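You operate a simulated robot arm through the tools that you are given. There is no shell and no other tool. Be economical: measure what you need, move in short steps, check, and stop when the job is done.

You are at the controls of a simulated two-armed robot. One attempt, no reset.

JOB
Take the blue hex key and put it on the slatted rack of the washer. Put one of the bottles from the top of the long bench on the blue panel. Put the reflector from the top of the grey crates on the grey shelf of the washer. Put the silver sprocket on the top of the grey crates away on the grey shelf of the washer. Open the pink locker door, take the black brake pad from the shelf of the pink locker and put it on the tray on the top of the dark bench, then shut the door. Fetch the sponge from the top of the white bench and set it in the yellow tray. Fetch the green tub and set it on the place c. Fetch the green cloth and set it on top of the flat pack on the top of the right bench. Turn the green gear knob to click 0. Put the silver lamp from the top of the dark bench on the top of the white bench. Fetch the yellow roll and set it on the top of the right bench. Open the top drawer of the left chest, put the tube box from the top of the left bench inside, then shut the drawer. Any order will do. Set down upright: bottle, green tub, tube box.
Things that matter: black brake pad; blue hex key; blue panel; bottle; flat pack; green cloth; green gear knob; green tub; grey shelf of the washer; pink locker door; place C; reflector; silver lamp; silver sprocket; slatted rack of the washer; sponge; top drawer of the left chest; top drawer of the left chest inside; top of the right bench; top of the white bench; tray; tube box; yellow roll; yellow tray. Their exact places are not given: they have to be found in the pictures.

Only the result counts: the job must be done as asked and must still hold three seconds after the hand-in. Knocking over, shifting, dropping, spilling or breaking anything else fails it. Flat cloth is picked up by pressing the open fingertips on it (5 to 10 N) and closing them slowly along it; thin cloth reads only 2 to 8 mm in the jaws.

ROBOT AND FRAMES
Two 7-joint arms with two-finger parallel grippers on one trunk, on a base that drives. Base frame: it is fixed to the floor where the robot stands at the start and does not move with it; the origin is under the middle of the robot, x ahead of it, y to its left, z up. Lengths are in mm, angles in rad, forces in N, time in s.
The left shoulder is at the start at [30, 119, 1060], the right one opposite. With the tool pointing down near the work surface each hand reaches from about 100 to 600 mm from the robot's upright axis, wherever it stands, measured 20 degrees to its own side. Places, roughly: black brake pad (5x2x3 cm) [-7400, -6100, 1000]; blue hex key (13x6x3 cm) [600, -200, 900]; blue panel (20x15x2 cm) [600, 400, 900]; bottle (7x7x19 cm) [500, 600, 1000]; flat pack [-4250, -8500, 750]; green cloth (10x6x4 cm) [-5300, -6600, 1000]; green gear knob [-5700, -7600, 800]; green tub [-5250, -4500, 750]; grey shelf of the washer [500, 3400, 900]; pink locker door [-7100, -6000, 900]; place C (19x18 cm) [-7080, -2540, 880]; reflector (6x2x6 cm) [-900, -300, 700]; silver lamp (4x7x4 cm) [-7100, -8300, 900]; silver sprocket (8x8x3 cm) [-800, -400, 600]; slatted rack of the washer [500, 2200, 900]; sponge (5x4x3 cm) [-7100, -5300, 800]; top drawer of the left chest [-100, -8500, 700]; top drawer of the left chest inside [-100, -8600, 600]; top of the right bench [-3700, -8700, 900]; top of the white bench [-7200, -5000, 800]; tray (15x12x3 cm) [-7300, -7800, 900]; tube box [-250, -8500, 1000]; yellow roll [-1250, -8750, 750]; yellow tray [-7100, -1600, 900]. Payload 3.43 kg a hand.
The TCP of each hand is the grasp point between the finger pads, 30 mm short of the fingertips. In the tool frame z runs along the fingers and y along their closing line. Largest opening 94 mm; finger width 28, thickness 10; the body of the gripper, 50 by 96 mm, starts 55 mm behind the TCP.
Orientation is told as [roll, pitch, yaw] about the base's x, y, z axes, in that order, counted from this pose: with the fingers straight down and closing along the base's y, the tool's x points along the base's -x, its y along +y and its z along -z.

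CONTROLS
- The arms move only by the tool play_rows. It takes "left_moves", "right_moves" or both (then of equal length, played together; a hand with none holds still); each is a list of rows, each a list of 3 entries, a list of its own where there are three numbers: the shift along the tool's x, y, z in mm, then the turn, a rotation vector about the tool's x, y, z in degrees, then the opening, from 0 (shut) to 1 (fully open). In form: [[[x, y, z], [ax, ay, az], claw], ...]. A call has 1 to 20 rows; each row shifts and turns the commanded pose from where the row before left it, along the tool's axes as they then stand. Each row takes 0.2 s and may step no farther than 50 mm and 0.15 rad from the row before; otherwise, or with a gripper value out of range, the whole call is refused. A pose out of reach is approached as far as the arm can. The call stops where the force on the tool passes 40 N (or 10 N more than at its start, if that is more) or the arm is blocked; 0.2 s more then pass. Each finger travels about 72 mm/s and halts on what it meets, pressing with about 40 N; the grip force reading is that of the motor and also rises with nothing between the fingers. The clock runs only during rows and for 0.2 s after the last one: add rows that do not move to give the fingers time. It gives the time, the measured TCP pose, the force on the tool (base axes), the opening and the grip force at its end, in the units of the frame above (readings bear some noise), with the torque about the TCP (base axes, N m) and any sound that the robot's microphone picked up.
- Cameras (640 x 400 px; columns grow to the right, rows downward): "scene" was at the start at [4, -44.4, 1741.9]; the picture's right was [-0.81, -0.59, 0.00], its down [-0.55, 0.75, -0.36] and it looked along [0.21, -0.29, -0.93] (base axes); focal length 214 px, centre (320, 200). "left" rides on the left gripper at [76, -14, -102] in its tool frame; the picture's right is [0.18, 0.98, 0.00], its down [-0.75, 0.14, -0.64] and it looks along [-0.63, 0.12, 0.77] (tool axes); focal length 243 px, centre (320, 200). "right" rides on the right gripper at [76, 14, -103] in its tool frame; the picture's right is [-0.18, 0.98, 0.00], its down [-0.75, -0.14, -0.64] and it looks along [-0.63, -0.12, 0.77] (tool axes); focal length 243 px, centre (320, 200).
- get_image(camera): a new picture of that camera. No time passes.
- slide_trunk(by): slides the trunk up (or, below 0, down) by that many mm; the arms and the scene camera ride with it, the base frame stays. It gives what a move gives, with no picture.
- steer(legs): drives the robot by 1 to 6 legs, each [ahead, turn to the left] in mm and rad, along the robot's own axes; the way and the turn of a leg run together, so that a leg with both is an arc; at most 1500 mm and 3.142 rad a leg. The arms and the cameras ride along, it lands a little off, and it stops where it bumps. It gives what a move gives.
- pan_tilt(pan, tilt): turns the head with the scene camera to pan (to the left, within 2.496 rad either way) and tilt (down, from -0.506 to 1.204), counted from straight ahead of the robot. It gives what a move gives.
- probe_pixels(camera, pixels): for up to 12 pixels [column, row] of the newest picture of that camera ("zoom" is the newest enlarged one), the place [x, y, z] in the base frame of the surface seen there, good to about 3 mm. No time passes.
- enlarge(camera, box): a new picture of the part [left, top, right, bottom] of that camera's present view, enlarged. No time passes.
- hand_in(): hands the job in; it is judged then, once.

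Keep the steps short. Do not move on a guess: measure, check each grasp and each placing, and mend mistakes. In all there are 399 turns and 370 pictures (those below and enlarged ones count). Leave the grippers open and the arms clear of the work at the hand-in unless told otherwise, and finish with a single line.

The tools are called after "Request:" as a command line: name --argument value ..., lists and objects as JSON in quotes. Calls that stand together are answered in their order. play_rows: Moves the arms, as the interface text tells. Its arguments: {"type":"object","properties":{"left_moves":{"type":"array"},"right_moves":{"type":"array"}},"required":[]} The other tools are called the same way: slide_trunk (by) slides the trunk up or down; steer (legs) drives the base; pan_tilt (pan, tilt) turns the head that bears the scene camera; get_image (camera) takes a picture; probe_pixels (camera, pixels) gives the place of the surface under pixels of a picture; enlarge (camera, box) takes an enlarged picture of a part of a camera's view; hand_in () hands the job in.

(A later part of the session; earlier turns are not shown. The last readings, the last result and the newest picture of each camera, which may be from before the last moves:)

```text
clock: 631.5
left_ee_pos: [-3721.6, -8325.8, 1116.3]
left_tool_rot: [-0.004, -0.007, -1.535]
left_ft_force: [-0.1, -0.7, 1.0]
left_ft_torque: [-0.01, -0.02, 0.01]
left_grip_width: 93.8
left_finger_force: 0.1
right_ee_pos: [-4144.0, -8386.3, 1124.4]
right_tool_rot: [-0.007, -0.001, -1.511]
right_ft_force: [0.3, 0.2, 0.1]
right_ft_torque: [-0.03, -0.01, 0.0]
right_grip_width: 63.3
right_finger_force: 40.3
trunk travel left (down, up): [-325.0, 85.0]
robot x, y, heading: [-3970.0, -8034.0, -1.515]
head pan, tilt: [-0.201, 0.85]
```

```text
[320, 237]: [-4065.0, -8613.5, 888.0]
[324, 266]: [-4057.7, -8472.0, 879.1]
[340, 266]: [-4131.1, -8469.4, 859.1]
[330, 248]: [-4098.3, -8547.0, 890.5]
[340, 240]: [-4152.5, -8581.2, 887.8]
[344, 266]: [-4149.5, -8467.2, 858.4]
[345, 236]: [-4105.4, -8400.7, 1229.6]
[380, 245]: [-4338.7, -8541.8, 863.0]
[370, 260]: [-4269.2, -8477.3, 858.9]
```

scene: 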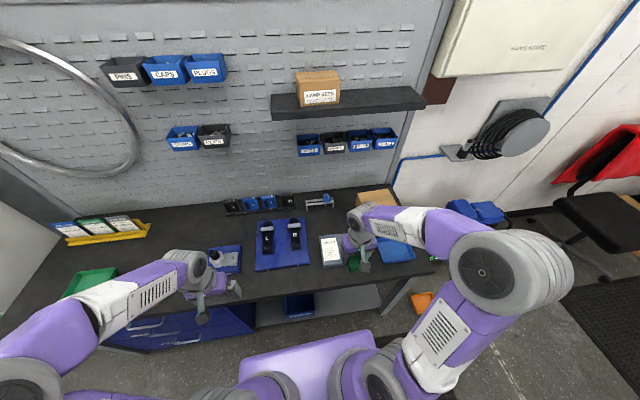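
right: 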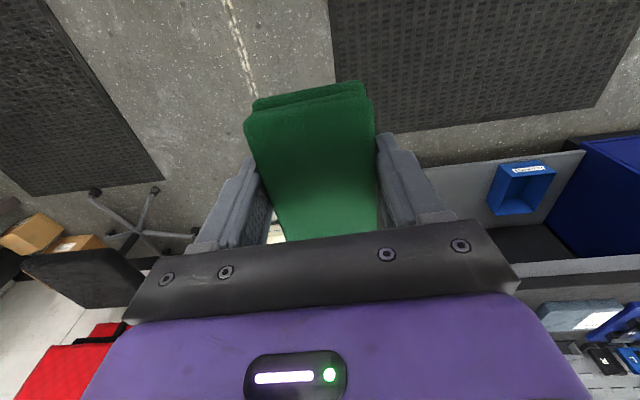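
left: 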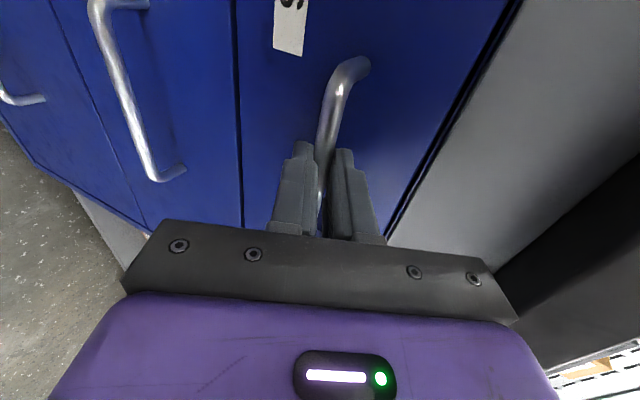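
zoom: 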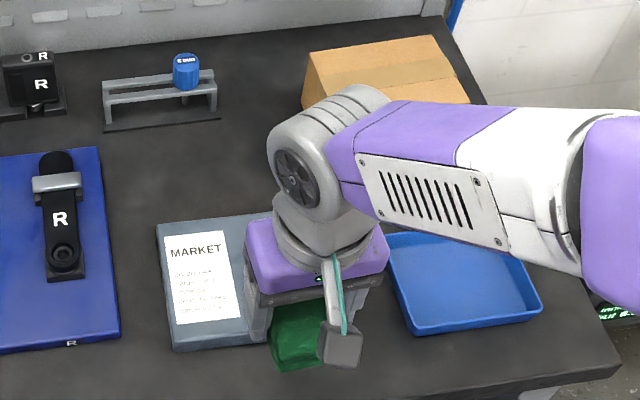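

Flat pack spans x −4232…−4052, y −8620…−8475, top 888. Move over its middle and lower to ~3 mm above.

Request:
play_rows --right_moves '[[[-39.5, -2, 0], [0, 0, 0], 0.1], [[-39.5, -2, 0], [0, 0, 0], 0.1], [[-39.5, -2, 0], [0, 0, 0], 0.1], [[-39.5, -2, 0], [0, 0, 0], 0.1], [[0, 0, 40], [0, 0, 0], 0.1], [[0, 0, 40], [0, 0, 0], 0.1], [[0, 0, 40], [0, 0, 0], 0.1], [[0, 0, 40], [0, 0, 0], 0.1], [[0, 0, 36], [0, 0, 0], 0.1], [[0, 0, 0], [0, 0, 0], 0.1]]'

Request:
get_image --camera "right"

```text
clock: 633.7
left_ee_pos: [-3722.5, -8324.4, 1117.2]
left_tool_rot: [-0.002, -0.009, -1.534]
left_ft_force: [-0.1, 0.3, -1.2]
left_ft_torque: [0.0, -0.01, -0.01]
left_grip_width: 94.0
left_finger_force: 0.1
right_ee_pos: [-4147.0, -8542.5, 925.6]
right_tool_rot: [-0.006, 0.001, -1.511]
right_ft_force: [-0.3, -0.7, 0.2]
right_ft_torque: [-0.01, -0.01, -0.04]
right_grip_width: 63.3
right_finger_force: 40.1
trunk travel left (down, up): [-325.0, 85.0]
robot x, y, heading: [-3968.3, -8033.8, -1.512]
head pan, tilt: [-0.201, 0.85]
```

```text
197 pictures are left
```

right: 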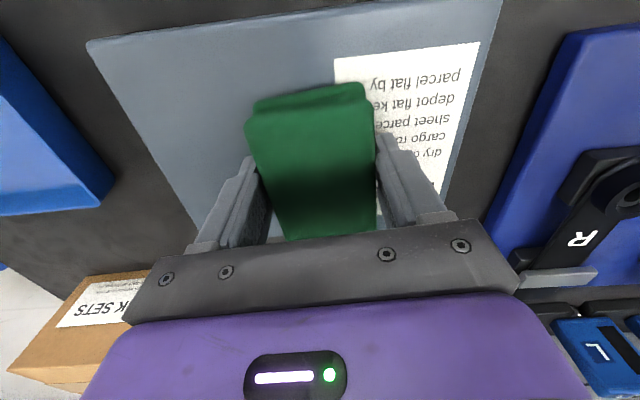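

Request:
play_rows --right_moves '[[[0, 0, 2], [0, 0, 0], 0.1], [[0, 0, 0], [0, 0, 0], 0.75], [[0, 0, 0], [0, 0, 0], 0.85], [[0, 0, 0], [0, 0, 0], 0.92], [[0, 0, 0], [0, 0, 0], 0.92], [[0, 0, -25], [0, 0, 0], 0.92], [[0, 0, -40], [0, 0, 0], 0.92], [[0, 0, -45], [0, 0, 0], 0.92], [[0, 0, -45], [0, 0, 0], 0.92], [[0, 0, -45], [0, 0, 0], 0.92], [[39.5, 2, 0], [0, 0, 0], 1], [[39.5, 2, 0], [0, 0, 0], 1], [[39.5, 2, 0], [0, 0, 0], 1], [[39.5, 2, 0], [0, 0, 0], 1], [[39.5, 2, 0], [0, 0, 0], 1]]'

Request:
get_image --camera "right"

```text
clock: 636.9
left_ee_pos: [-3722.1, -8324.5, 1117.6]
left_tool_rot: [-0.004, -0.008, -1.534]
left_ft_force: [-0.5, 0.8, 0.0]
left_ft_torque: [-0.01, -0.04, 0.0]
left_grip_width: 94.1
left_finger_force: 0.0
right_ee_pos: [-4146.3, -8346.7, 1127.4]
right_tool_rot: [-0.007, 0.0, -1.512]
right_ft_force: [-0.9, 0.0, 0.8]
right_ft_torque: [-0.01, -0.01, 0.04]
right_grip_width: 93.9
right_finger_force: 0.0
trunk travel left (down, up): [-325.0, 85.0]
robot x, y, heading: [-3971.7, -8032.9, -1.523]
head pan, tilt: [-0.201, 0.85]
```

```text
196 pictures are left
```

right: 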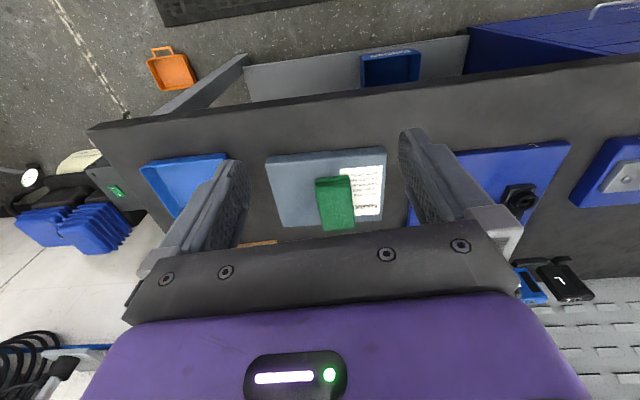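

Request:
probe_pixels --camera "right" --pixels '[[318, 180], [350, 177], [322, 226], [353, 222], [280, 225], [275, 160], [382, 150], [378, 212], [336, 200]]'

```text
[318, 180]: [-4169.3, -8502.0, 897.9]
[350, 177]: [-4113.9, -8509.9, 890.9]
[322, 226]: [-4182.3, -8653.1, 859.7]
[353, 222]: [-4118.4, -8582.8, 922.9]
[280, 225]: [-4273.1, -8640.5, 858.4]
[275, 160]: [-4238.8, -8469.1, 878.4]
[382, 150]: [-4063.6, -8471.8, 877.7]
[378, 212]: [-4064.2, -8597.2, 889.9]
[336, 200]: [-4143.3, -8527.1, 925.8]
```

Cloth is on the flat pack. Now travel the safe way round to the west wall: west 630, then north along x≈−4600.

Request:
steer --legs '[[0, -1.62], [620, 0], [0, -1.565]]'

```text
clock: 648.1
left_ee_pos: [-4821.0, -7708.5, 1116.4]
left_tool_rot: [-0.002, -0.007, 1.54]
left_ft_force: [-0.2, 0.0, 0.4]
left_ft_torque: [0.0, -0.01, -0.01]
left_grip_width: 93.9
left_finger_force: 0.1
right_ee_pos: [-4396.2, -7714.8, 1128.7]
right_tool_rot: [-0.006, 0.003, 1.565]
right_ft_force: [0.4, -0.8, 0.5]
right_ft_torque: [0.0, -0.02, -0.03]
right_grip_width: 94.2
right_finger_force: 0.1
trunk travel left (down, up): [-325.0, 85.0]
robot x, y, heading: [-4593.8, -8016.0, 1.556]
head pan, tilt: [-0.201, 0.85]
```

Request:
steer --legs '[[0, 0.02], [1500, 0], [1500, 0], [1490, 0], [0, 1.571]]'

```text
clock: 652.4
left_ee_pos: [-4833.6, -7083.8, 1121.6]
left_tool_rot: [-0.008, -0.034, 1.555]
left_ft_force: [-0.1, 0.5, 0.8]
left_ft_torque: [0.05, 0.05, 0.0]
left_grip_width: 93.9
left_finger_force: 0.2
right_ee_pos: [-4400.5, -7086.8, 1145.1]
right_tool_rot: [0.005, -0.063, 1.544]
right_ft_force: [-0.4, -1.7, -0.6]
right_ft_torque: [0.0, -0.02, -0.03]
right_grip_width: 93.9
right_finger_force: 0.1
trunk travel left (down, up): [-325.0, 85.0]
robot x, y, heading: [-4599.3, -7359.0, 1.557]
head pan, tilt: [-0.201, 0.85]
stopped in leg 2: the robot was blocked; the commanded pose is now the measured one
```

Blocked. Look around the right arm.

Request:
pan_tilt --pan -0.9 --tilt 0.5

Request:
get_image --camera "scene"

```text
clock: 653.4
left_ee_pos: [-4835.6, -7083.2, 1123.4]
left_tool_rot: [-0.008, -0.036, 1.557]
left_ft_force: [-0.2, 0.4, 0.0]
left_ft_torque: [0.0, 0.02, 0.04]
left_grip_width: 94.1
left_finger_force: 0.0
right_ee_pos: [-4401.9, -7082.9, 1147.4]
right_tool_rot: [0.005, -0.07, 1.547]
right_ft_force: [-0.4, 0.3, -0.2]
right_ft_torque: [0.03, -0.01, 0.01]
right_grip_width: 94.2
right_finger_force: 0.1
trunk travel left (down, up): [-325.0, 85.0]
robot x, y, heading: [-4599.8, -7355.3, 1.559]
head pan, tilt: [-0.901, 0.499]
```

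```text
195 pictures are left
```

scene: 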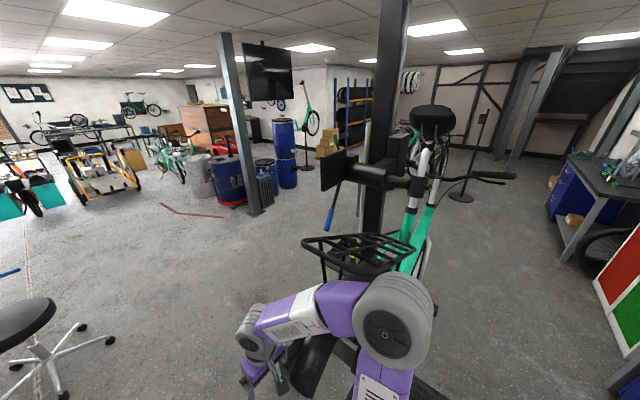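

The right elbow touched the hung bike's rack. Back off, shift 220 mm west, and look at the bike.

Request:
steer --legs '[[-200, 0], [0, 1.571], [230, 0], [0, -1.571]]'

Request:
get_image --camera "scene"

```text
clock: 664.2
left_ee_pos: [-5072.3, -7277.2, 1116.6]
left_tool_rot: [-0.002, -0.006, 1.591]
left_ft_force: [0.4, 0.9, 0.9]
left_ft_torque: [-0.03, 0.01, 0.0]
left_grip_width: 93.9
left_finger_force: 0.1
right_ee_pos: [-4640.4, -7260.1, 1135.3]
right_tool_rot: [0.006, -0.026, 1.587]
right_ft_force: [-0.5, 0.1, 0.3]
right_ft_torque: [0.03, -0.02, -0.03]
right_grip_width: 94.2
right_finger_force: 0.1
trunk travel left (down, up): [-325.0, 85.0]
robot x, y, heading: [-4830.2, -7566.5, 1.597]
head pan, tilt: [-0.901, 0.499]
```

```text
194 pictures are left
```

scene: 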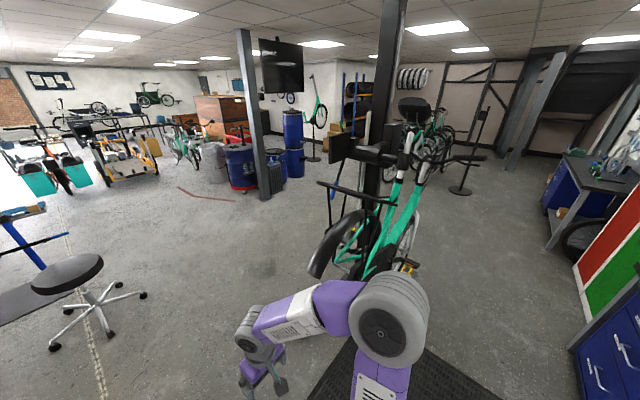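

Request:
probe_pixels --camera "scene" --pixels '[[320, 184], [318, 270], [325, 225], [372, 210], [385, 330], [140, 295], [55, 348]]'

```text
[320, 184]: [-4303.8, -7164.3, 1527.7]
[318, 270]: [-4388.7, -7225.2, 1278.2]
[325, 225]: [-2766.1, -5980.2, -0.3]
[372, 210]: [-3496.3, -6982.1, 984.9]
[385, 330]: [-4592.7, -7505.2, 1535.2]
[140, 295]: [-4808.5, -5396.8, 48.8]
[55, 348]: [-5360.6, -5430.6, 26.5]
```

Request:
steer --legs '[[0, -0.03], [1070, 0], [0, -0.33], [1165, 0], [0, 0.33]]'

```text
clock: 677.7
left_ee_pos: [-4677.3, -5072.9, 1117.1]
left_tool_rot: [-0.005, -0.006, 1.555]
left_ft_force: [0.3, -0.2, 0.2]
left_ft_torque: [0.01, 0.01, 0.03]
left_grip_width: 93.9
left_finger_force: 0.1
right_ee_pos: [-4244.9, -5072.6, 1134.8]
right_tool_rot: [0.003, -0.027, 1.553]
right_ft_force: [-0.6, 0.4, -0.4]
right_ft_torque: [-0.01, 0.0, 0.0]
right_grip_width: 94.1
right_finger_force: 0.0
trunk travel left (down, up): [-325.0, 85.0]
robot x, y, heading: [-4442.9, -5373.3, 1.558]
head pan, tilt: [-0.901, 0.499]
```

The green tub's stand is on the way; take the tub now. Look at the stand from here.

Request:
steer --legs '[[560, 0], [0, 1.4]]'

Request:
pan_tilt --pan -0.1 --tilt 0.6

Request:
get_image --camera "scene"

```text
clock: 684.5
left_ee_pos: [-4764.7, -5016.8, 1117.4]
left_tool_rot: [-0.004, -0.008, 3.005]
left_ft_force: [0.2, -0.7, 0.7]
left_ft_torque: [-0.05, -0.01, 0.02]
left_grip_width: 93.7
left_finger_force: 0.0
right_ee_pos: [-4712.7, -4589.1, 1136.5]
right_tool_rot: [0.004, -0.025, 3.002]
right_ft_force: [0.3, 0.3, 0.2]
right_ft_torque: [0.03, 0.01, 0.02]
right_grip_width: 94.0
right_finger_force: 0.0
trunk travel left (down, up): [-325.0, 85.0]
robot x, y, heading: [-4438.0, -4824.1, 3.014]
head pan, tilt: [-0.901, 0.499]
```

```text
clock: 685.6
left_ee_pos: [-4763.5, -5016.9, 1117.1]
left_tool_rot: [-0.003, -0.007, 3.006]
left_ft_force: [0.3, 0.2, 0.6]
left_ft_torque: [0.0, 0.0, 0.03]
left_grip_width: 94.2
left_finger_force: 0.0
right_ee_pos: [-4712.1, -4589.7, 1136.2]
right_tool_rot: [0.005, -0.026, 3.002]
right_ft_force: [1.0, -0.2, -0.1]
right_ft_torque: [0.01, -0.01, 0.0]
right_grip_width: 94.0
right_finger_force: 0.0
trunk travel left (down, up): [-325.0, 85.0]
robot x, y, heading: [-4437.8, -4823.6, 3.014]
head pan, tilt: [-0.099, 0.6]
```

```text
193 pictures are left
```

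scene: 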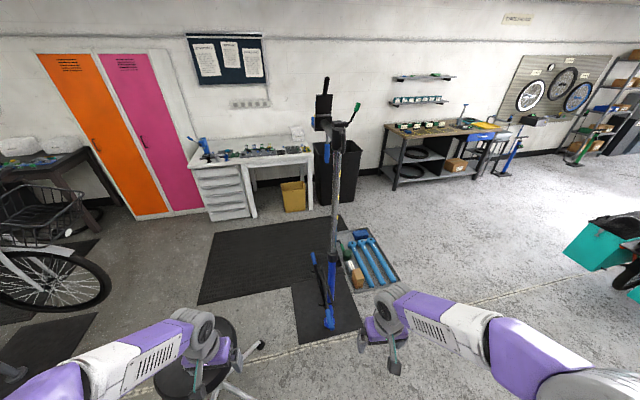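

Request:
enlarge --camera "scene" --box '[300, 200, 420, 300]'

Request:
probe_pixels --camera "scene" --pixels '[[351, 266], [357, 275], [349, 258], [345, 240], [395, 275], [362, 285], [380, 235], [335, 200], [330, 315], [325, 110], [355, 105], [335, 235]]'

```text
4.00 times, centred on (360, 250) of scene
```

zoom: 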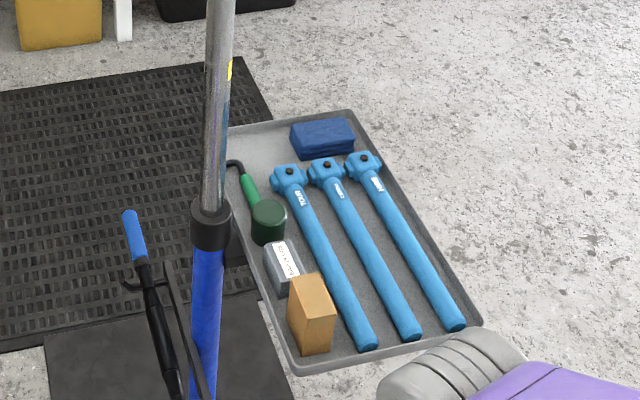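

```text
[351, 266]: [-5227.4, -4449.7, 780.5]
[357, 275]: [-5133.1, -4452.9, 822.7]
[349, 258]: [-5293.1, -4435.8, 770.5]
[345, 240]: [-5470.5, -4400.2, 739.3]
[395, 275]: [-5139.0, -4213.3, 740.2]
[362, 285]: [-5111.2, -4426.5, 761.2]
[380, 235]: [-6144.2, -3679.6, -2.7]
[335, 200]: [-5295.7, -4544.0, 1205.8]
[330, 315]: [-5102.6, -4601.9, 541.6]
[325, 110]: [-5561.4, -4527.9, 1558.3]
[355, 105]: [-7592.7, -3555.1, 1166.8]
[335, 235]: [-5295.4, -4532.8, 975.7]
```

Tub ≈(−5290,−4440), 100 mm north of the pole. I position at about (−4760,−4460) facing west.

Request:
steer --legs '[[0, -1.443], [370, 0], [0, 1.571], [310, 0]]'

Request:
slide_trunk --by -130

Request:
get_image --camera "scene"

```text
clock: 697.1
left_ee_pos: [-5040.4, -4715.1, 1116.6]
left_tool_rot: [-0.002, -0.008, -3.096]
left_ft_force: [0.1, -0.1, -0.1]
left_ft_torque: [0.0, -0.02, 0.01]
left_grip_width: 94.0
left_finger_force: 0.1
right_ee_pos: [-5068.0, -4286.0, 1136.1]
right_tool_rot: [0.004, -0.026, -3.1]
right_ft_force: [0.9, -0.1, -1.0]
right_ft_torque: [-0.01, 0.0, 0.04]
right_grip_width: 94.0
right_finger_force: 0.0
trunk travel left (down, up): [-325.0, 85.0]
robot x, y, heading: [-4757.0, -4470.0, -3.089]
head pan, tilt: [-0.099, 0.6]
```

```text
clock: 698.7
left_ee_pos: [-5040.4, -4715.8, 985.9]
left_tool_rot: [-0.003, -0.009, -3.096]
left_ft_force: [0.3, -0.2, 0.3]
left_ft_torque: [0.0, 0.01, -0.04]
left_grip_width: 94.1
left_finger_force: 0.1
right_ee_pos: [-5066.3, -4285.8, 1005.5]
right_tool_rot: [0.006, -0.026, -3.098]
right_ft_force: [1.1, 0.3, 0.6]
right_ft_torque: [0.04, -0.02, 0.02]
right_grip_width: 94.1
right_finger_force: 0.1
trunk travel left (down, up): [-195.0, 215.0]
robot x, y, heading: [-4757.5, -4467.9, -3.088]
head pan, tilt: [-0.099, 0.6]
```

```text
191 pictures are left
```

scene: 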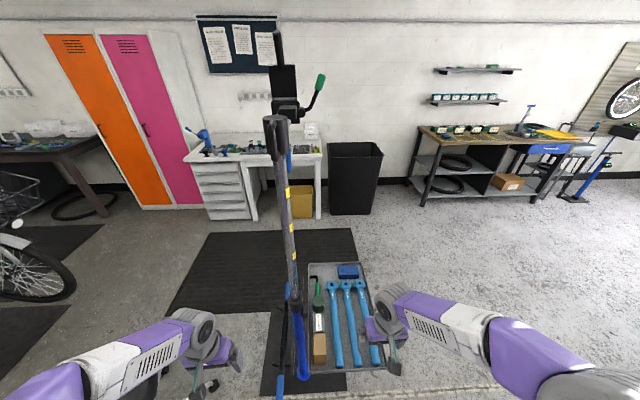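

Request:
play_rows --right_moves '[[[-35, 20.8, 0], [0, 0, 0], 1], [[-35, 20.8, 0], [0, 0, 0], 1], [[-35, 20.8, 0], [0, 0, 0], 1], [[-35, 20.8, 0], [0, 0, 0], 1], [[-35, 20.8, 0], [0, 0, 0], 1], [[-35, 20.8, 0], [0, 0, 0], 1], [[0, 0, 0], [0, 0, -8.18], 1], [[0, 0, 0], [0, 0, -8.18], 1], [[0, 0, 0], [0, 0, -8.18], 1], [[0, 0, 0], [0, 0, -8.18], 1], [[0, 0, 0], [0, 0, -8.18], 1], [[0, 0, 0], [0, 0, -8.18], 1], [[0, 0, 0], [0, 0, -8.18], 1], [[0, 0, 0], [0, 0, -8.18], 1], [[0, 0, 0], [0, 0, -8.18], 1], [[0, 0, 0], [0, 0, -8.18], 1], [[0, 0, 0], [0, 0, -8.18], 1]]'

Request:
get_image --camera "right"

Request:
get_image --camera "scene"

```text
clock: 702.3
left_ee_pos: [-5041.2, -4717.3, 986.7]
left_tool_rot: [-0.003, -0.007, -3.097]
left_ft_force: [-0.1, -0.1, -0.6]
left_ft_torque: [0.01, -0.04, 0.01]
left_grip_width: 94.0
left_finger_force: 0.1
right_ee_pos: [-5271.8, -4418.9, 1011.2]
right_tool_rot: [-0.028, -0.004, -1.525]
right_ft_force: [-0.4, 0.0, 0.7]
right_ft_torque: [0.0, -0.02, 0.0]
right_grip_width: 93.8
right_finger_force: 0.0
trunk travel left (down, up): [-195.0, 215.0]
robot x, y, heading: [-4752.9, -4469.7, -3.087]
head pan, tilt: [-0.099, 0.6]
```

```text
190 pictures are left
```

right: 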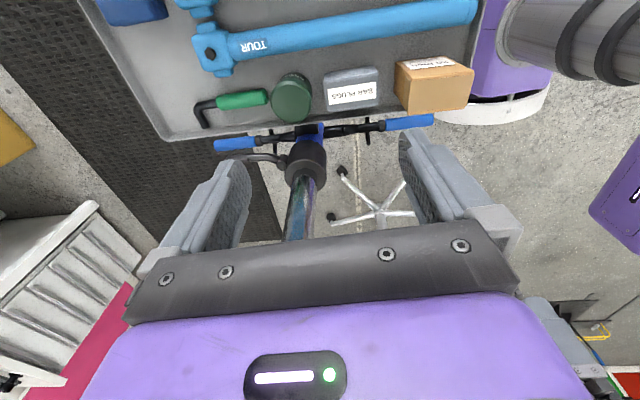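

```text
189 pictures are left
```

scene: 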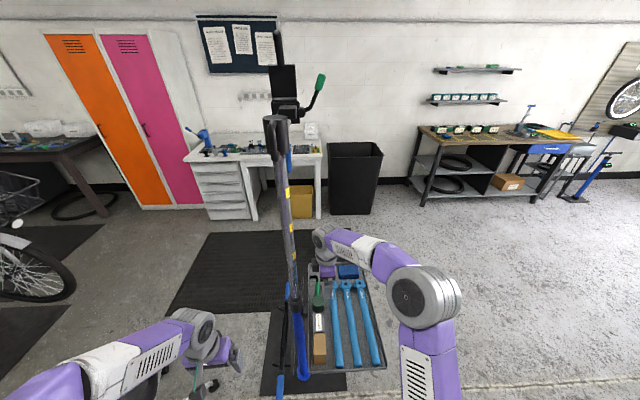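

Request:
probe_pixels --camera "right" --pixels '[[293, 82], [275, 98], [310, 98], [291, 120], [266, 97], [326, 92], [290, 52], [250, 137], [300, 125], [240, 100], [305, 165]]'

Request:
enlarge --camera "right" --box '[190, 30, 390, 180]'

```text
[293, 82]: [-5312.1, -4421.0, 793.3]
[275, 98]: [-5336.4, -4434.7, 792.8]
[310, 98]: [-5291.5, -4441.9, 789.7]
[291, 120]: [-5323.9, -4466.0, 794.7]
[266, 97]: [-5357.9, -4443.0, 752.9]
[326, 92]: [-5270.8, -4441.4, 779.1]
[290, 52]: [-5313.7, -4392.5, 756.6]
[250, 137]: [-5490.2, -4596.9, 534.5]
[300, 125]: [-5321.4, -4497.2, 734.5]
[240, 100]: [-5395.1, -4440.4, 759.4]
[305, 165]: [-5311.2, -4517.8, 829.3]
```

```text
2.67 times, centred on (290, 105) of right
```

zoom: 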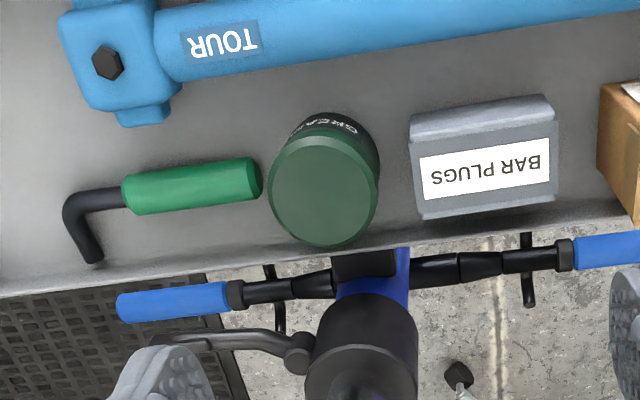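

Tub centre (−5314,−4443), radius 24, top 793; box edge at x −5271, key end at −5358. Centre, narrow the opening to 60 mm, descend to 830 and check.

Request:
play_rows --right_moves '[[[-11, -21.5, 0], [0, 0, 0], 0.64], [[-11, -21.5, 0], [0, 0, 0], 0.64], [[0, 0, 45], [0, 0, 0], 0.64], [[0, 0, 45], [0, 0, 0], 0.64], [[0, 0, 45], [0, 0, 0], 0.64], [[0, 0, 40], [0, 0, 0], 0.64], [[0, 0, 0], [0, 0, 0], 0.64]]'

Request:
get_image --camera "right"

```text
clock: 703.9
left_ee_pos: [-5040.8, -4716.0, 986.6]
left_tool_rot: [-0.006, -0.009, -3.098]
left_ft_force: [0.2, -0.4, 0.7]
left_ft_torque: [-0.02, 0.0, -0.03]
left_grip_width: 94.1
left_finger_force: 0.0
right_ee_pos: [-5321.0, -4443.7, 836.5]
right_tool_rot: [-0.028, -0.005, -1.529]
right_ft_force: [-0.3, 0.4, 0.0]
right_ft_torque: [0.01, 0.0, 0.0]
right_grip_width: 60.3
right_finger_force: 0.0
trunk travel left (down, up): [-195.0, 215.0]
robot x, y, heading: [-4753.2, -4466.4, -3.088]
head pan, tilt: [-0.099, 0.6]
```

```text
187 pictures are left
```

right: 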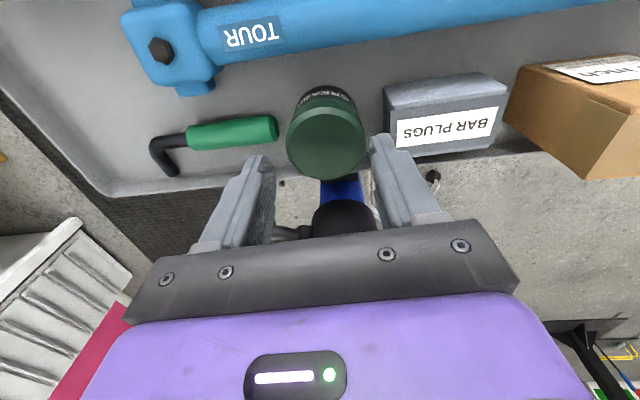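

Request:
probe_pixels --camera "right" --pixels '[[326, 120], [292, 142], [360, 145], [325, 172], [326, 145], [388, 120], [278, 130]]'

```text
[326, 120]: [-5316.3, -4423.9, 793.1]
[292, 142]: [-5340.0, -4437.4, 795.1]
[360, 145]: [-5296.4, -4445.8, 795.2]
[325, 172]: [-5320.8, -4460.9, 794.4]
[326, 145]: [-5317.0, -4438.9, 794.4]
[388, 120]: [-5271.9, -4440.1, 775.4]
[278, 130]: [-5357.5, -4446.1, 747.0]
```

Request:
play_rows --right_moves '[[[0, 3.5, 0], [0, 0, 0], 0.64], [[0, 0, 25], [0, 0, 0], 0.64], [[0, 0, 15], [0, 0, 0], 0.64], [[0, 0, 0], [0, 0, 0], 0.64], [[0, 0, 0], [0, 0, 0], 0.5], [[0, 0, 0], [0, 0, 0], 0.35], [[0, 0, 0], [0, 0, 0], 0.2], [[0, 0, 0], [0, 0, 0], 0.2]]'

Request:
get_image --camera "right"

```text
clock: 705.7
left_ee_pos: [-5041.1, -4716.6, 985.5]
left_tool_rot: [-0.002, -0.006, -3.095]
left_ft_force: [-1.2, 0.2, 0.4]
left_ft_torque: [0.0, 0.0, 0.01]
left_grip_width: 94.1
left_finger_force: 0.0
right_ee_pos: [-5319.6, -4445.3, 798.8]
right_tool_rot: [-0.025, -0.005, -1.529]
right_ft_force: [-0.2, -0.1, -0.2]
right_ft_torque: [0.01, -0.01, 0.0]
right_grip_width: 52.9
right_finger_force: 40.3
trunk travel left (down, up): [-195.0, 215.0]
robot x, y, heading: [-4754.8, -4469.2, -3.092]
head pan, tilt: [-0.099, 0.6]
```

```text
186 pictures are left
```

right: 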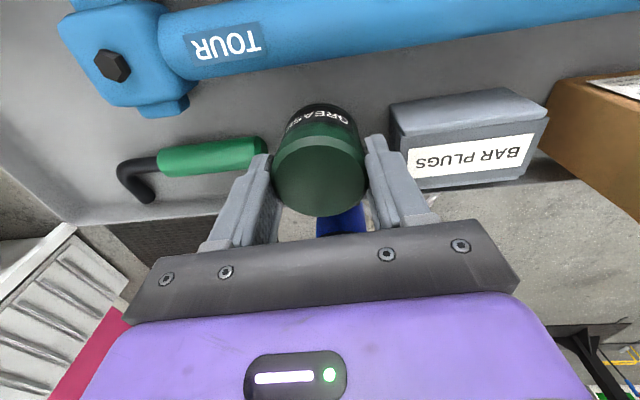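

Request:
play_rows --right_moves '[[[0, 0, -15], [0, 0, 0], 0.2], [[0, 0, -40], [0, 0, 0], 0.2], [[0, 0, -40], [0, 0, 0], 0.2], [[0, 0, -40], [0, 0, 0], 0.2], [[0, 0, -40], [0, 0, 0], 0.2], [[20.8, 34.3, 0], [0, 0, 0], 0.2], [[20.8, 34.3, 0], [0, 0, 0], 0.2], [[20.8, 34.3, 0], [0, 0, 0], 0.2], [[20.8, 34.3, 0], [0, 0, 0], 0.2], [[20.8, 34.3, 0], [0, 0, 0], 0.2], [[20.8, 34.3, 0], [0, 0, 0], 0.2], [[20.8, 34.3, 0], [0, 0, 0], 0.2]]'

Request:
slide_trunk --by 130

Request:
steer --legs '[[-250, 0], [0, -1.62]]'

Request:
get_image --camera "right"

```text
clock: 708.3
left_ee_pos: [-5039.6, -4716.6, 987.8]
left_tool_rot: [-0.004, -0.011, -3.097]
left_ft_force: [-0.2, 0.5, 0.4]
left_ft_torque: [0.05, 0.03, 0.0]
left_grip_width: 94.0
left_finger_force: 0.2
right_ee_pos: [-5078.0, -4286.8, 966.5]
right_tool_rot: [-0.027, -0.006, -1.527]
right_ft_force: [0.2, -0.2, -1.2]
right_ft_torque: [0.03, 0.01, -0.01]
right_grip_width: 53.0
right_finger_force: 39.8
trunk travel left (down, up): [-195.0, 215.0]
robot x, y, heading: [-4757.1, -4466.9, -3.09]
head pan, tilt: [-0.099, 0.6]
```

```text
clock: 709.9
left_ee_pos: [-5041.0, -4716.7, 1116.1]
left_tool_rot: [-0.004, -0.007, -3.096]
left_ft_force: [-0.4, -0.6, 0.4]
left_ft_torque: [-0.03, 0.04, 0.01]
left_grip_width: 94.0
left_finger_force: 0.1
right_ee_pos: [-5077.8, -4287.8, 1096.2]
right_tool_rot: [-0.025, -0.006, -1.528]
right_ft_force: [-0.2, 0.6, -1.8]
right_ft_torque: [0.03, 0.0, -0.01]
right_grip_width: 52.8
right_finger_force: 40.1
trunk travel left (down, up): [-325.0, 85.0]
robot x, y, heading: [-4755.0, -4466.4, -3.091]
head pan, tilt: [-0.099, 0.6]
```

```text
clock: 715.7
left_ee_pos: [-4723.6, -4148.5, 1117.6]
left_tool_rot: [-0.003, -0.009, 1.538]
left_ft_force: [0.5, 0.4, -0.1]
left_ft_torque: [0.0, -0.01, -0.01]
left_grip_width: 93.9
left_finger_force: 0.1
right_ee_pos: [-4291.9, -4145.3, 1096.5]
right_tool_rot: [-0.027, -0.005, 3.105]
right_ft_force: [0.1, -0.2, -2.0]
right_ft_torque: [0.02, 0.01, 0.0]
right_grip_width: 52.8
right_finger_force: 39.9
trunk travel left (down, up): [-325.0, 85.0]
robot x, y, heading: [-4499.4, -4450.0, 1.545]
head pan, tilt: [-0.099, 0.6]
```

```text
185 pictures are left
```

right: 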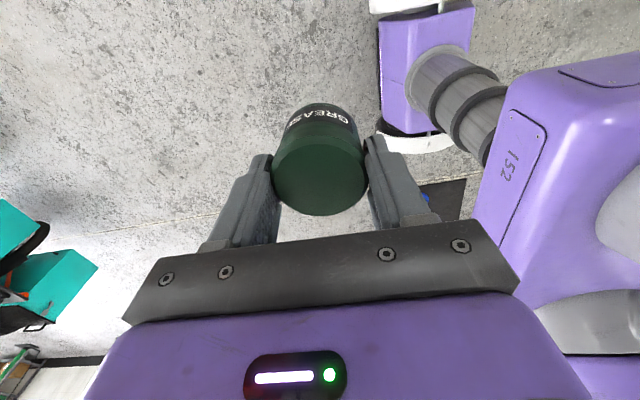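

Request:
steer --legs '[[900, 0], [0, 1.571], [1050, 0], [1050, 0], [0, -1.571]]'

```text
clock: 738.3
left_ee_pos: [-6776.9, -3041.5, 1117.3]
left_tool_rot: [-0.004, -0.009, 1.435]
left_ft_force: [0.2, -0.2, 0.2]
left_ft_torque: [-0.02, 0.01, 0.01]
left_grip_width: 93.8
left_finger_force: 0.1
right_ee_pos: [-6346.4, -3082.0, 1095.3]
right_tool_rot: [-0.027, -0.007, 3.003]
right_ft_force: [-0.4, -0.1, -1.5]
right_ft_torque: [-0.02, -0.01, 0.01]
right_grip_width: 52.7
right_finger_force: 40.0
trunk travel left (down, up): [-325.0, 85.0]
robot x, y, heading: [-6584.3, -3368.4, 1.445]
head pan, tilt: [-0.099, 0.6]
```

Request:
steer --legs '[[0, 0.12], [650, 0], [0, 1.571]]'

Request:
pan_tilt --pan -0.2 --tilt 0.8

Request:
get_image --camera "scene"

```text
clock: 746.3
left_ee_pos: [-6881.9, -2945.7, 1117.6]
left_tool_rot: [-0.004, -0.009, 3.117]
left_ft_force: [0.6, -0.5, 0.0]
left_ft_torque: [0.02, -0.03, -0.03]
left_grip_width: 93.9
left_finger_force: 0.0
right_ee_pos: [-6888.2, -2513.7, 1095.8]
right_tool_rot: [-0.027, -0.006, -1.599]
right_ft_force: [0.2, -0.5, -1.1]
right_ft_torque: [-0.02, 0.01, -0.02]
right_grip_width: 52.8
right_finger_force: 39.6
trunk travel left (down, up): [-325.0, 85.0]
robot x, y, heading: [-6577.2, -2714.7, 3.119]
head pan, tilt: [-0.099, 0.6]
```

```text
clock: 747.0
left_ee_pos: [-6881.9, -2944.8, 1117.6]
left_tool_rot: [-0.002, -0.009, 3.115]
left_ft_force: [0.2, 0.0, 0.3]
left_ft_torque: [-0.02, -0.02, 0.03]
left_grip_width: 94.1
left_finger_force: 0.1
right_ee_pos: [-6887.5, -2513.4, 1095.4]
right_tool_rot: [-0.026, -0.005, -1.599]
right_ft_force: [-0.7, 0.5, -1.4]
right_ft_torque: [0.01, 0.02, 0.03]
right_grip_width: 52.6
right_finger_force: 40.1
trunk travel left (down, up): [-325.0, 85.0]
robot x, y, heading: [-6576.9, -2713.5, 3.12]
head pan, tilt: [-0.201, 0.799]
```

```text
184 pictures are left
```

scene: 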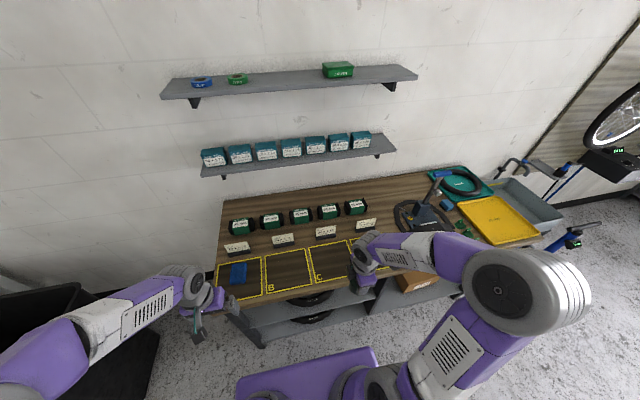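

Request:
enlarge --camera "scene" --box '[210, 220, 370, 310]'

Request:
probe_pixels --camera "scene" --pixels '[[309, 248], [345, 242], [317, 284], [352, 272], [330, 262], [317, 278], [323, 235], [365, 228]]'

```text
4.00 times, centred on (290, 265) of scene
```

zoom: 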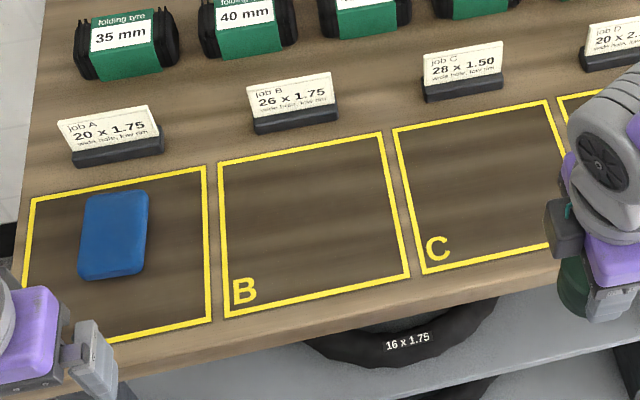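

```text
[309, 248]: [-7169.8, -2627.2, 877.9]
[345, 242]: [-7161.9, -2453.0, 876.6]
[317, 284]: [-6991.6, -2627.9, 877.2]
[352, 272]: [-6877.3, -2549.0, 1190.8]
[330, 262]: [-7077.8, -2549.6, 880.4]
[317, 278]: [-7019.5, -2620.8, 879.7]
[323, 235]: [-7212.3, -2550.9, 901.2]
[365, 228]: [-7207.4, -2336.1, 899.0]
```

Request:
play_rows --right_moves '[[[-6.4, -38.3, 0], [0, 0, 0], 0.2], [[-6.4, -38.3, 0], [0, 0, 0], 0.2], [[-6.4, -38.3, 0], [0, 0, 0], 0.2], [[-6.4, -38.3, 0], [0, 0, 0], 0.2], [[-6.4, -38.3, 0], [0, 0, 0], 0.2], [[0, 0, 40], [0, 0, 0], 0.2], [[0, 0, 40], [0, 0, 0], 0.2], [[0, 0, 40], [0, 0, 0], 0.2], [[0, 0, 32], [0, 0, 0], 0.2], [[0, 0, 0], [0, 0, 0], 0.2]]'

Request:
get_image --camera "right"

Request:
enlarge --camera "scene" --box '[260, 200, 400, 300]'

```text
clock: 749.2
left_ee_pos: [-6881.0, -2945.6, 1117.3]
left_tool_rot: [-0.005, -0.009, 3.117]
left_ft_force: [0.4, -0.2, 0.5]
left_ft_torque: [-0.02, -0.03, -0.02]
left_grip_width: 94.3
left_finger_force: 0.3
right_ee_pos: [-7083.1, -2537.4, 945.9]
right_tool_rot: [-0.028, -0.005, -1.6]
right_ft_force: [0.2, -0.2, -0.8]
right_ft_torque: [-0.01, 0.0, 0.01]
right_grip_width: 52.8
right_finger_force: 39.8
trunk travel left (down, up): [-325.0, 85.0]
robot x, y, heading: [-6576.6, -2717.7, 3.121]
head pan, tilt: [-0.201, 0.799]
```

```text
182 pictures are left
```

right: 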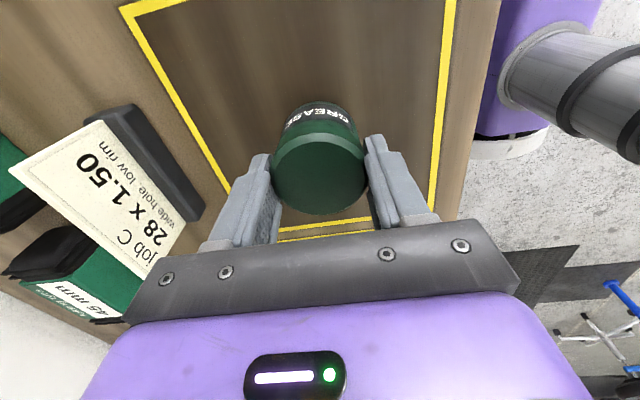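

```text
4.00 times, centred on (330, 250) of scene
```

zoom: 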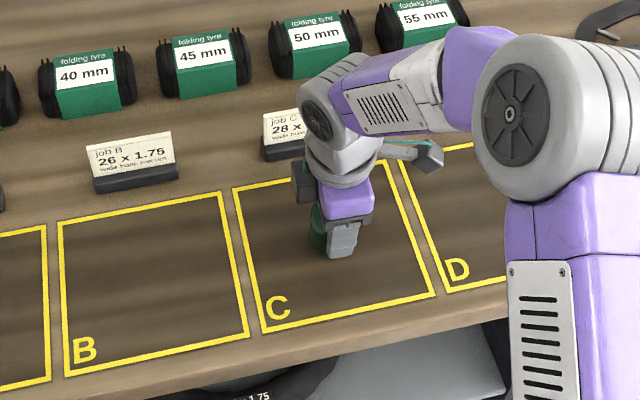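

Request:
play_rows --right_moves '[[[0, 0, 3], [0, 0, 0], 0.2], [[0, 0, 2], [0, 0, 0], 0.2], [[0, 0, 1.5], [0, 0, 0], 0.2], [[0, 0, 1], [0, 0, 0], 0.2], [[0, 0, 0], [0, 0, 0], 0.2]]'

```text
clock: 750.4
left_ee_pos: [-6882.3, -2945.7, 1116.3]
left_tool_rot: [-0.004, -0.007, 3.118]
left_ft_force: [0.1, -0.8, -0.6]
left_ft_torque: [0.01, -0.01, -0.01]
left_grip_width: 94.1
left_finger_force: 0.1
right_ee_pos: [-7083.8, -2539.7, 941.4]
right_tool_rot: [-0.025, -0.004, -1.6]
right_ft_force: [0.3, -1.0, -1.5]
right_ft_torque: [0.01, 0.01, -0.02]
right_grip_width: 52.7
right_finger_force: 39.7
trunk travel left (down, up): [-325.0, 85.0]
robot x, y, heading: [-6579.1, -2714.1, 3.118]
head pan, tilt: [-0.201, 0.799]
```

Request:
play_rows --right_moves '[[[0, 0, 2], [0, 0, 0], 0.2], [[0, 0, 1.5], [0, 0, 0], 0.2], [[0, 0, 1], [0, 0, 0], 0.2], [[0, 0, 0], [0, 0, 0], 0.2]]'

```text
clock: 751.4
left_ee_pos: [-6881.5, -2944.2, 1116.7]
left_tool_rot: [-0.004, -0.009, 3.116]
left_ft_force: [0.7, 0.7, -1.1]
left_ft_torque: [-0.02, -0.01, -0.03]
left_grip_width: 94.0
left_finger_force: 0.1
right_ee_pos: [-7084.3, -2540.9, 937.6]
right_tool_rot: [-0.029, -0.003, -1.6]
right_ft_force: [-0.2, 1.9, 5.2]
right_ft_torque: [0.1, -0.16, 0.06]
right_grip_width: 52.6
right_finger_force: 39.7
trunk travel left (down, up): [-325.0, 85.0]
robot x, y, heading: [-6577.8, -2715.9, 3.121]
head pan, tilt: [-0.201, 0.799]
```

Contact (5 N). Release, lift, and rotate the hand back while retracting.

Request:
play_rows --right_moves '[[[0, 0, 0], [0, 0, 0], 0.6], [[0, 0, 0], [0, 0, 0], 0.7], [[0, 0, 0], [0, 0, 0], 0.8], [[0, 0, 0], [0, 0, 0], 0.8], [[0, 0, -20], [0, 0, 0], 0.8], [[0, 0, -40], [0, 0, 0], 0.8], [[0, 0, -40], [0, 0, 0], 0.8], [[0, 0, -40], [0, 0, 0], 0.8], [[0, 0, -40], [0, 0, 0], 0.8], [[6.4, 38.3, 0], [0, 0, 8.18], 1], [[0, 38.3, 0], [0, 0, 8.18], 1], [[-10, 36.3, 0], [0, 0, 8.18], 1], [[-15, 34, 0], [0, 0, 8.18], 1], [[0, 0, 0], [0, 0, 8.18], 1], [[0, 0, 0], [0, 0, 8.18], 1], [[0, 0, 0], [0, 0, 8.18], 1], [[0, 0, 0], [0, 0, 8.18], 1], [[0, 0, 0], [0, 0, 8.18], 1], [[0, 0, 0], [0, 0, 8.18], 1]]'

Request:
get_image --camera "scene"

```text
clock: 755.4
left_ee_pos: [-6882.8, -2944.6, 1115.1]
left_tool_rot: [-0.003, -0.009, 3.118]
left_ft_force: [-0.6, 0.2, -0.7]
left_ft_torque: [0.02, 0.0, 0.0]
left_grip_width: 94.1
left_finger_force: 0.0
right_ee_pos: [-6949.3, -2589.5, 1114.0]
right_tool_rot: [-0.001, -0.03, -3.03]
right_ft_force: [-0.3, 0.0, 0.3]
right_ft_torque: [-0.01, -0.03, -0.01]
right_grip_width: 94.1
right_finger_force: 0.0
trunk travel left (down, up): [-325.0, 85.0]
robot x, y, heading: [-6579.1, -2718.7, 3.125]
head pan, tilt: [-0.201, 0.799]
```

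```text
180 pictures are left
```

scene: 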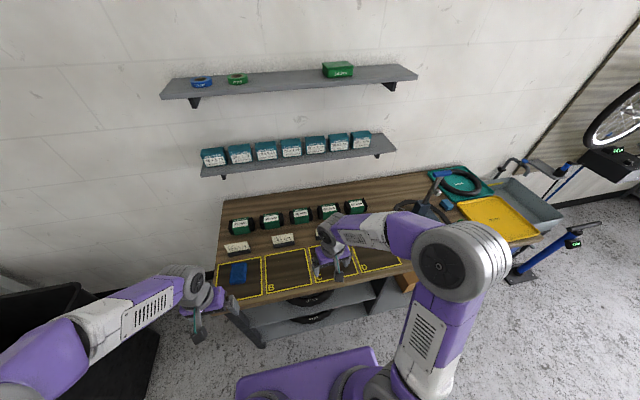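

Request:
play_rows --right_moves '[[[30, -30, 0], [0, 1.7, 7.3], 1], [[30, -30, 0], [0, 0, 0], 1], [[0, 0, 0], [0, 0, 0], 1]]'

Request:
get_image --camera "right"

Request:
enlarge --camera "scene" --box '[260, 200, 400, 300]'

```text
clock: 756.2
left_ee_pos: [-6884.0, -2943.9, 1116.2]
left_tool_rot: [-0.006, -0.007, 3.118]
left_ft_force: [-0.3, 0.7, 0.0]
left_ft_torque: [-0.02, -0.06, 0.03]
left_grip_width: 94.0
left_finger_force: 0.1
right_ee_pos: [-6892.0, -2527.2, 1114.5]
right_tool_rot: [0.001, 0.003, 3.128]
right_ft_force: [-0.6, -0.1, 0.4]
right_ft_torque: [0.03, -0.01, 0.0]
right_grip_width: 93.9
right_finger_force: 0.1
trunk travel left (down, up): [-325.0, 85.0]
robot x, y, heading: [-6579.1, -2717.6, 3.124]
head pan, tilt: [-0.201, 0.799]
```

```text
179 pictures are left
```

right: 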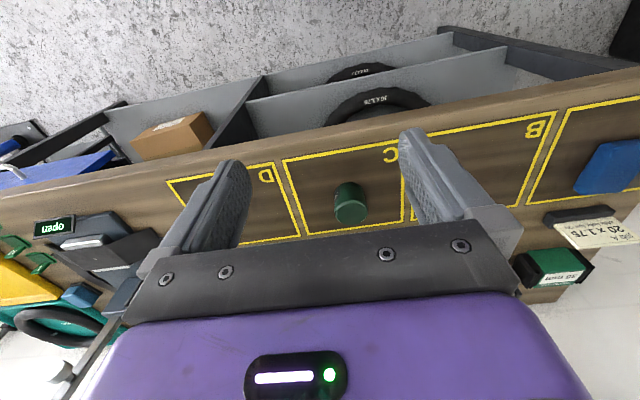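

```text
4.00 times, centred on (330, 250) of scene
```

zoom: 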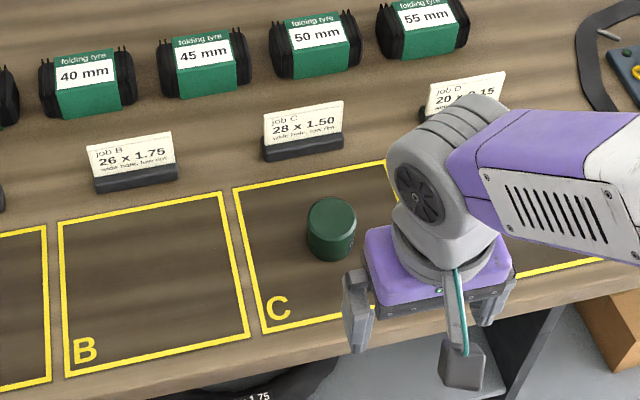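

Tub stands in C. Now to the pink locker: back 200 mm, face south, drive 2400 mm.

Request:
steer --legs '[[-200, 0], [0, 1.588], [1200, 0], [1100, 0]]'

Request:
pan_tilt --pan -0.6 --tilt 0.5

Request:
get_image --camera "scene"

```text
clock: 772.7
left_ee_pos: [-5980.3, -5308.8, 1116.8]
left_tool_rot: [-0.004, -0.009, -1.522]
left_ft_force: [-0.1, 0.2, -0.1]
left_ft_torque: [0.01, -0.01, -0.01]
left_grip_width: 93.8
left_finger_force: 0.1
right_ee_pos: [-6396.1, -5349.2, 1115.2]
right_tool_rot: [0.002, 0.003, -1.51]
right_ft_force: [0.0, 0.1, -1.1]
right_ft_torque: [0.0, -0.01, 0.0]
right_grip_width: 94.1
right_finger_force: 0.2
trunk travel left (down, up): [-325.0, 85.0]
robot x, y, heading: [-6233.9, -5022.0, -1.521]
head pan, tilt: [-0.201, 0.799]
```

```text
clock: 773.6
left_ee_pos: [-5980.5, -5308.1, 1117.3]
left_tool_rot: [-0.003, -0.009, -1.523]
left_ft_force: [0.3, 0.6, 0.5]
left_ft_torque: [0.03, -0.01, 0.02]
left_grip_width: 93.9
left_finger_force: 0.2
right_ee_pos: [-6397.5, -5348.6, 1114.5]
right_tool_rot: [0.001, 0.003, -1.511]
right_ft_force: [0.4, 0.9, -1.1]
right_ft_torque: [-0.06, 0.02, 0.0]
right_grip_width: 94.0
right_finger_force: 0.1
trunk travel left (down, up): [-325.0, 85.0]
robot x, y, heading: [-6234.9, -5020.5, -1.517]
head pan, tilt: [-0.6, 0.499]
```

```text
177 pictures are left
```

scene: 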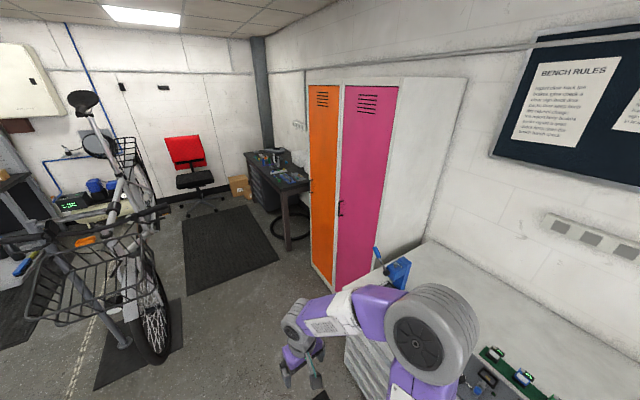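

Request:
enlarge --camera "scene" --box '[290, 70, 480, 300]'

Request:
probe_pixels --camera "scene" --pixels '[[341, 208], [341, 202], [341, 215], [343, 90], [395, 92], [338, 285], [378, 260], [310, 200], [360, 200], [285, 245], [313, 265], [275, 170]]'

```text
1.74 times, centred on (385, 185) of scene
```

zoom: 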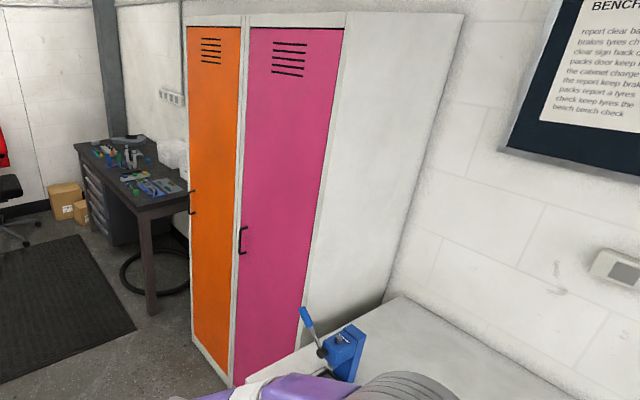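

```text
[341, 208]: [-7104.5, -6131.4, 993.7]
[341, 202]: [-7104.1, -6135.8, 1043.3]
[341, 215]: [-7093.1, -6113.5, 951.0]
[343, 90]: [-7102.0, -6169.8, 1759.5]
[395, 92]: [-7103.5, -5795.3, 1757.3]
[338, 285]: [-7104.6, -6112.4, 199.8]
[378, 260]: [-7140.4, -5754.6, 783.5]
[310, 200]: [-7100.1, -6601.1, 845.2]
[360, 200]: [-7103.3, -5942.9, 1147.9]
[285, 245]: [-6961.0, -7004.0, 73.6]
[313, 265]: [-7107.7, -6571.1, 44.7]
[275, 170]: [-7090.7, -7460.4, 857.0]
```

Pink door: face x −7103, y −6170…−5795, handle ≈(y −6125, z 920–1010), hinges on the north. Drive to about (−6450,−6200) and face west.

Request:
steer --legs '[[0, -0.232], [1200, 0], [0, -1.39]]'

Request:
pan_tilt --pan -0.1 --tilt 0.7

Request:
get_image --camera "scene"

```text
clock: 784.0
left_ee_pos: [-6723.2, -6475.9, 1116.8]
left_tool_rot: [-0.005, -0.008, -3.101]
left_ft_force: [-0.2, -0.9, 0.0]
left_ft_torque: [-0.01, 0.02, 0.01]
left_grip_width: 94.1
left_finger_force: 0.0
right_ee_pos: [-6760.3, -6057.8, 1114.3]
right_tool_rot: [0.003, 0.004, -3.09]
right_ft_force: [-0.6, -0.3, 0.8]
right_ft_torque: [0.0, -0.01, -0.01]
right_grip_width: 93.9
right_finger_force: 0.2
trunk travel left (down, up): [-325.0, 85.0]
robot x, y, heading: [-6433.6, -6226.7, -3.091]
head pan, tilt: [-0.6, 0.499]
```

```text
clock: 784.9
left_ee_pos: [-6724.2, -6476.8, 1116.7]
left_tool_rot: [-0.004, -0.01, -3.1]
left_ft_force: [-0.8, 0.5, 0.6]
left_ft_torque: [0.01, 0.0, 0.02]
left_grip_width: 94.2
left_finger_force: 0.1
right_ee_pos: [-6760.1, -6058.3, 1113.6]
right_tool_rot: [0.002, 0.002, -3.088]
right_ft_force: [-0.6, -0.6, 1.1]
right_ft_torque: [-0.01, 0.02, 0.04]
right_grip_width: 93.9
right_finger_force: 0.1
trunk travel left (down, up): [-325.0, 85.0]
robot x, y, heading: [-6435.3, -6228.9, -3.09]
head pan, tilt: [-0.099, 0.7]
```

```text
175 pictures are left
```

scene: 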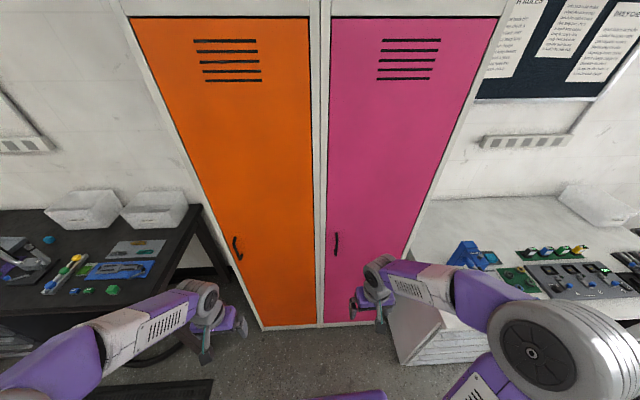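

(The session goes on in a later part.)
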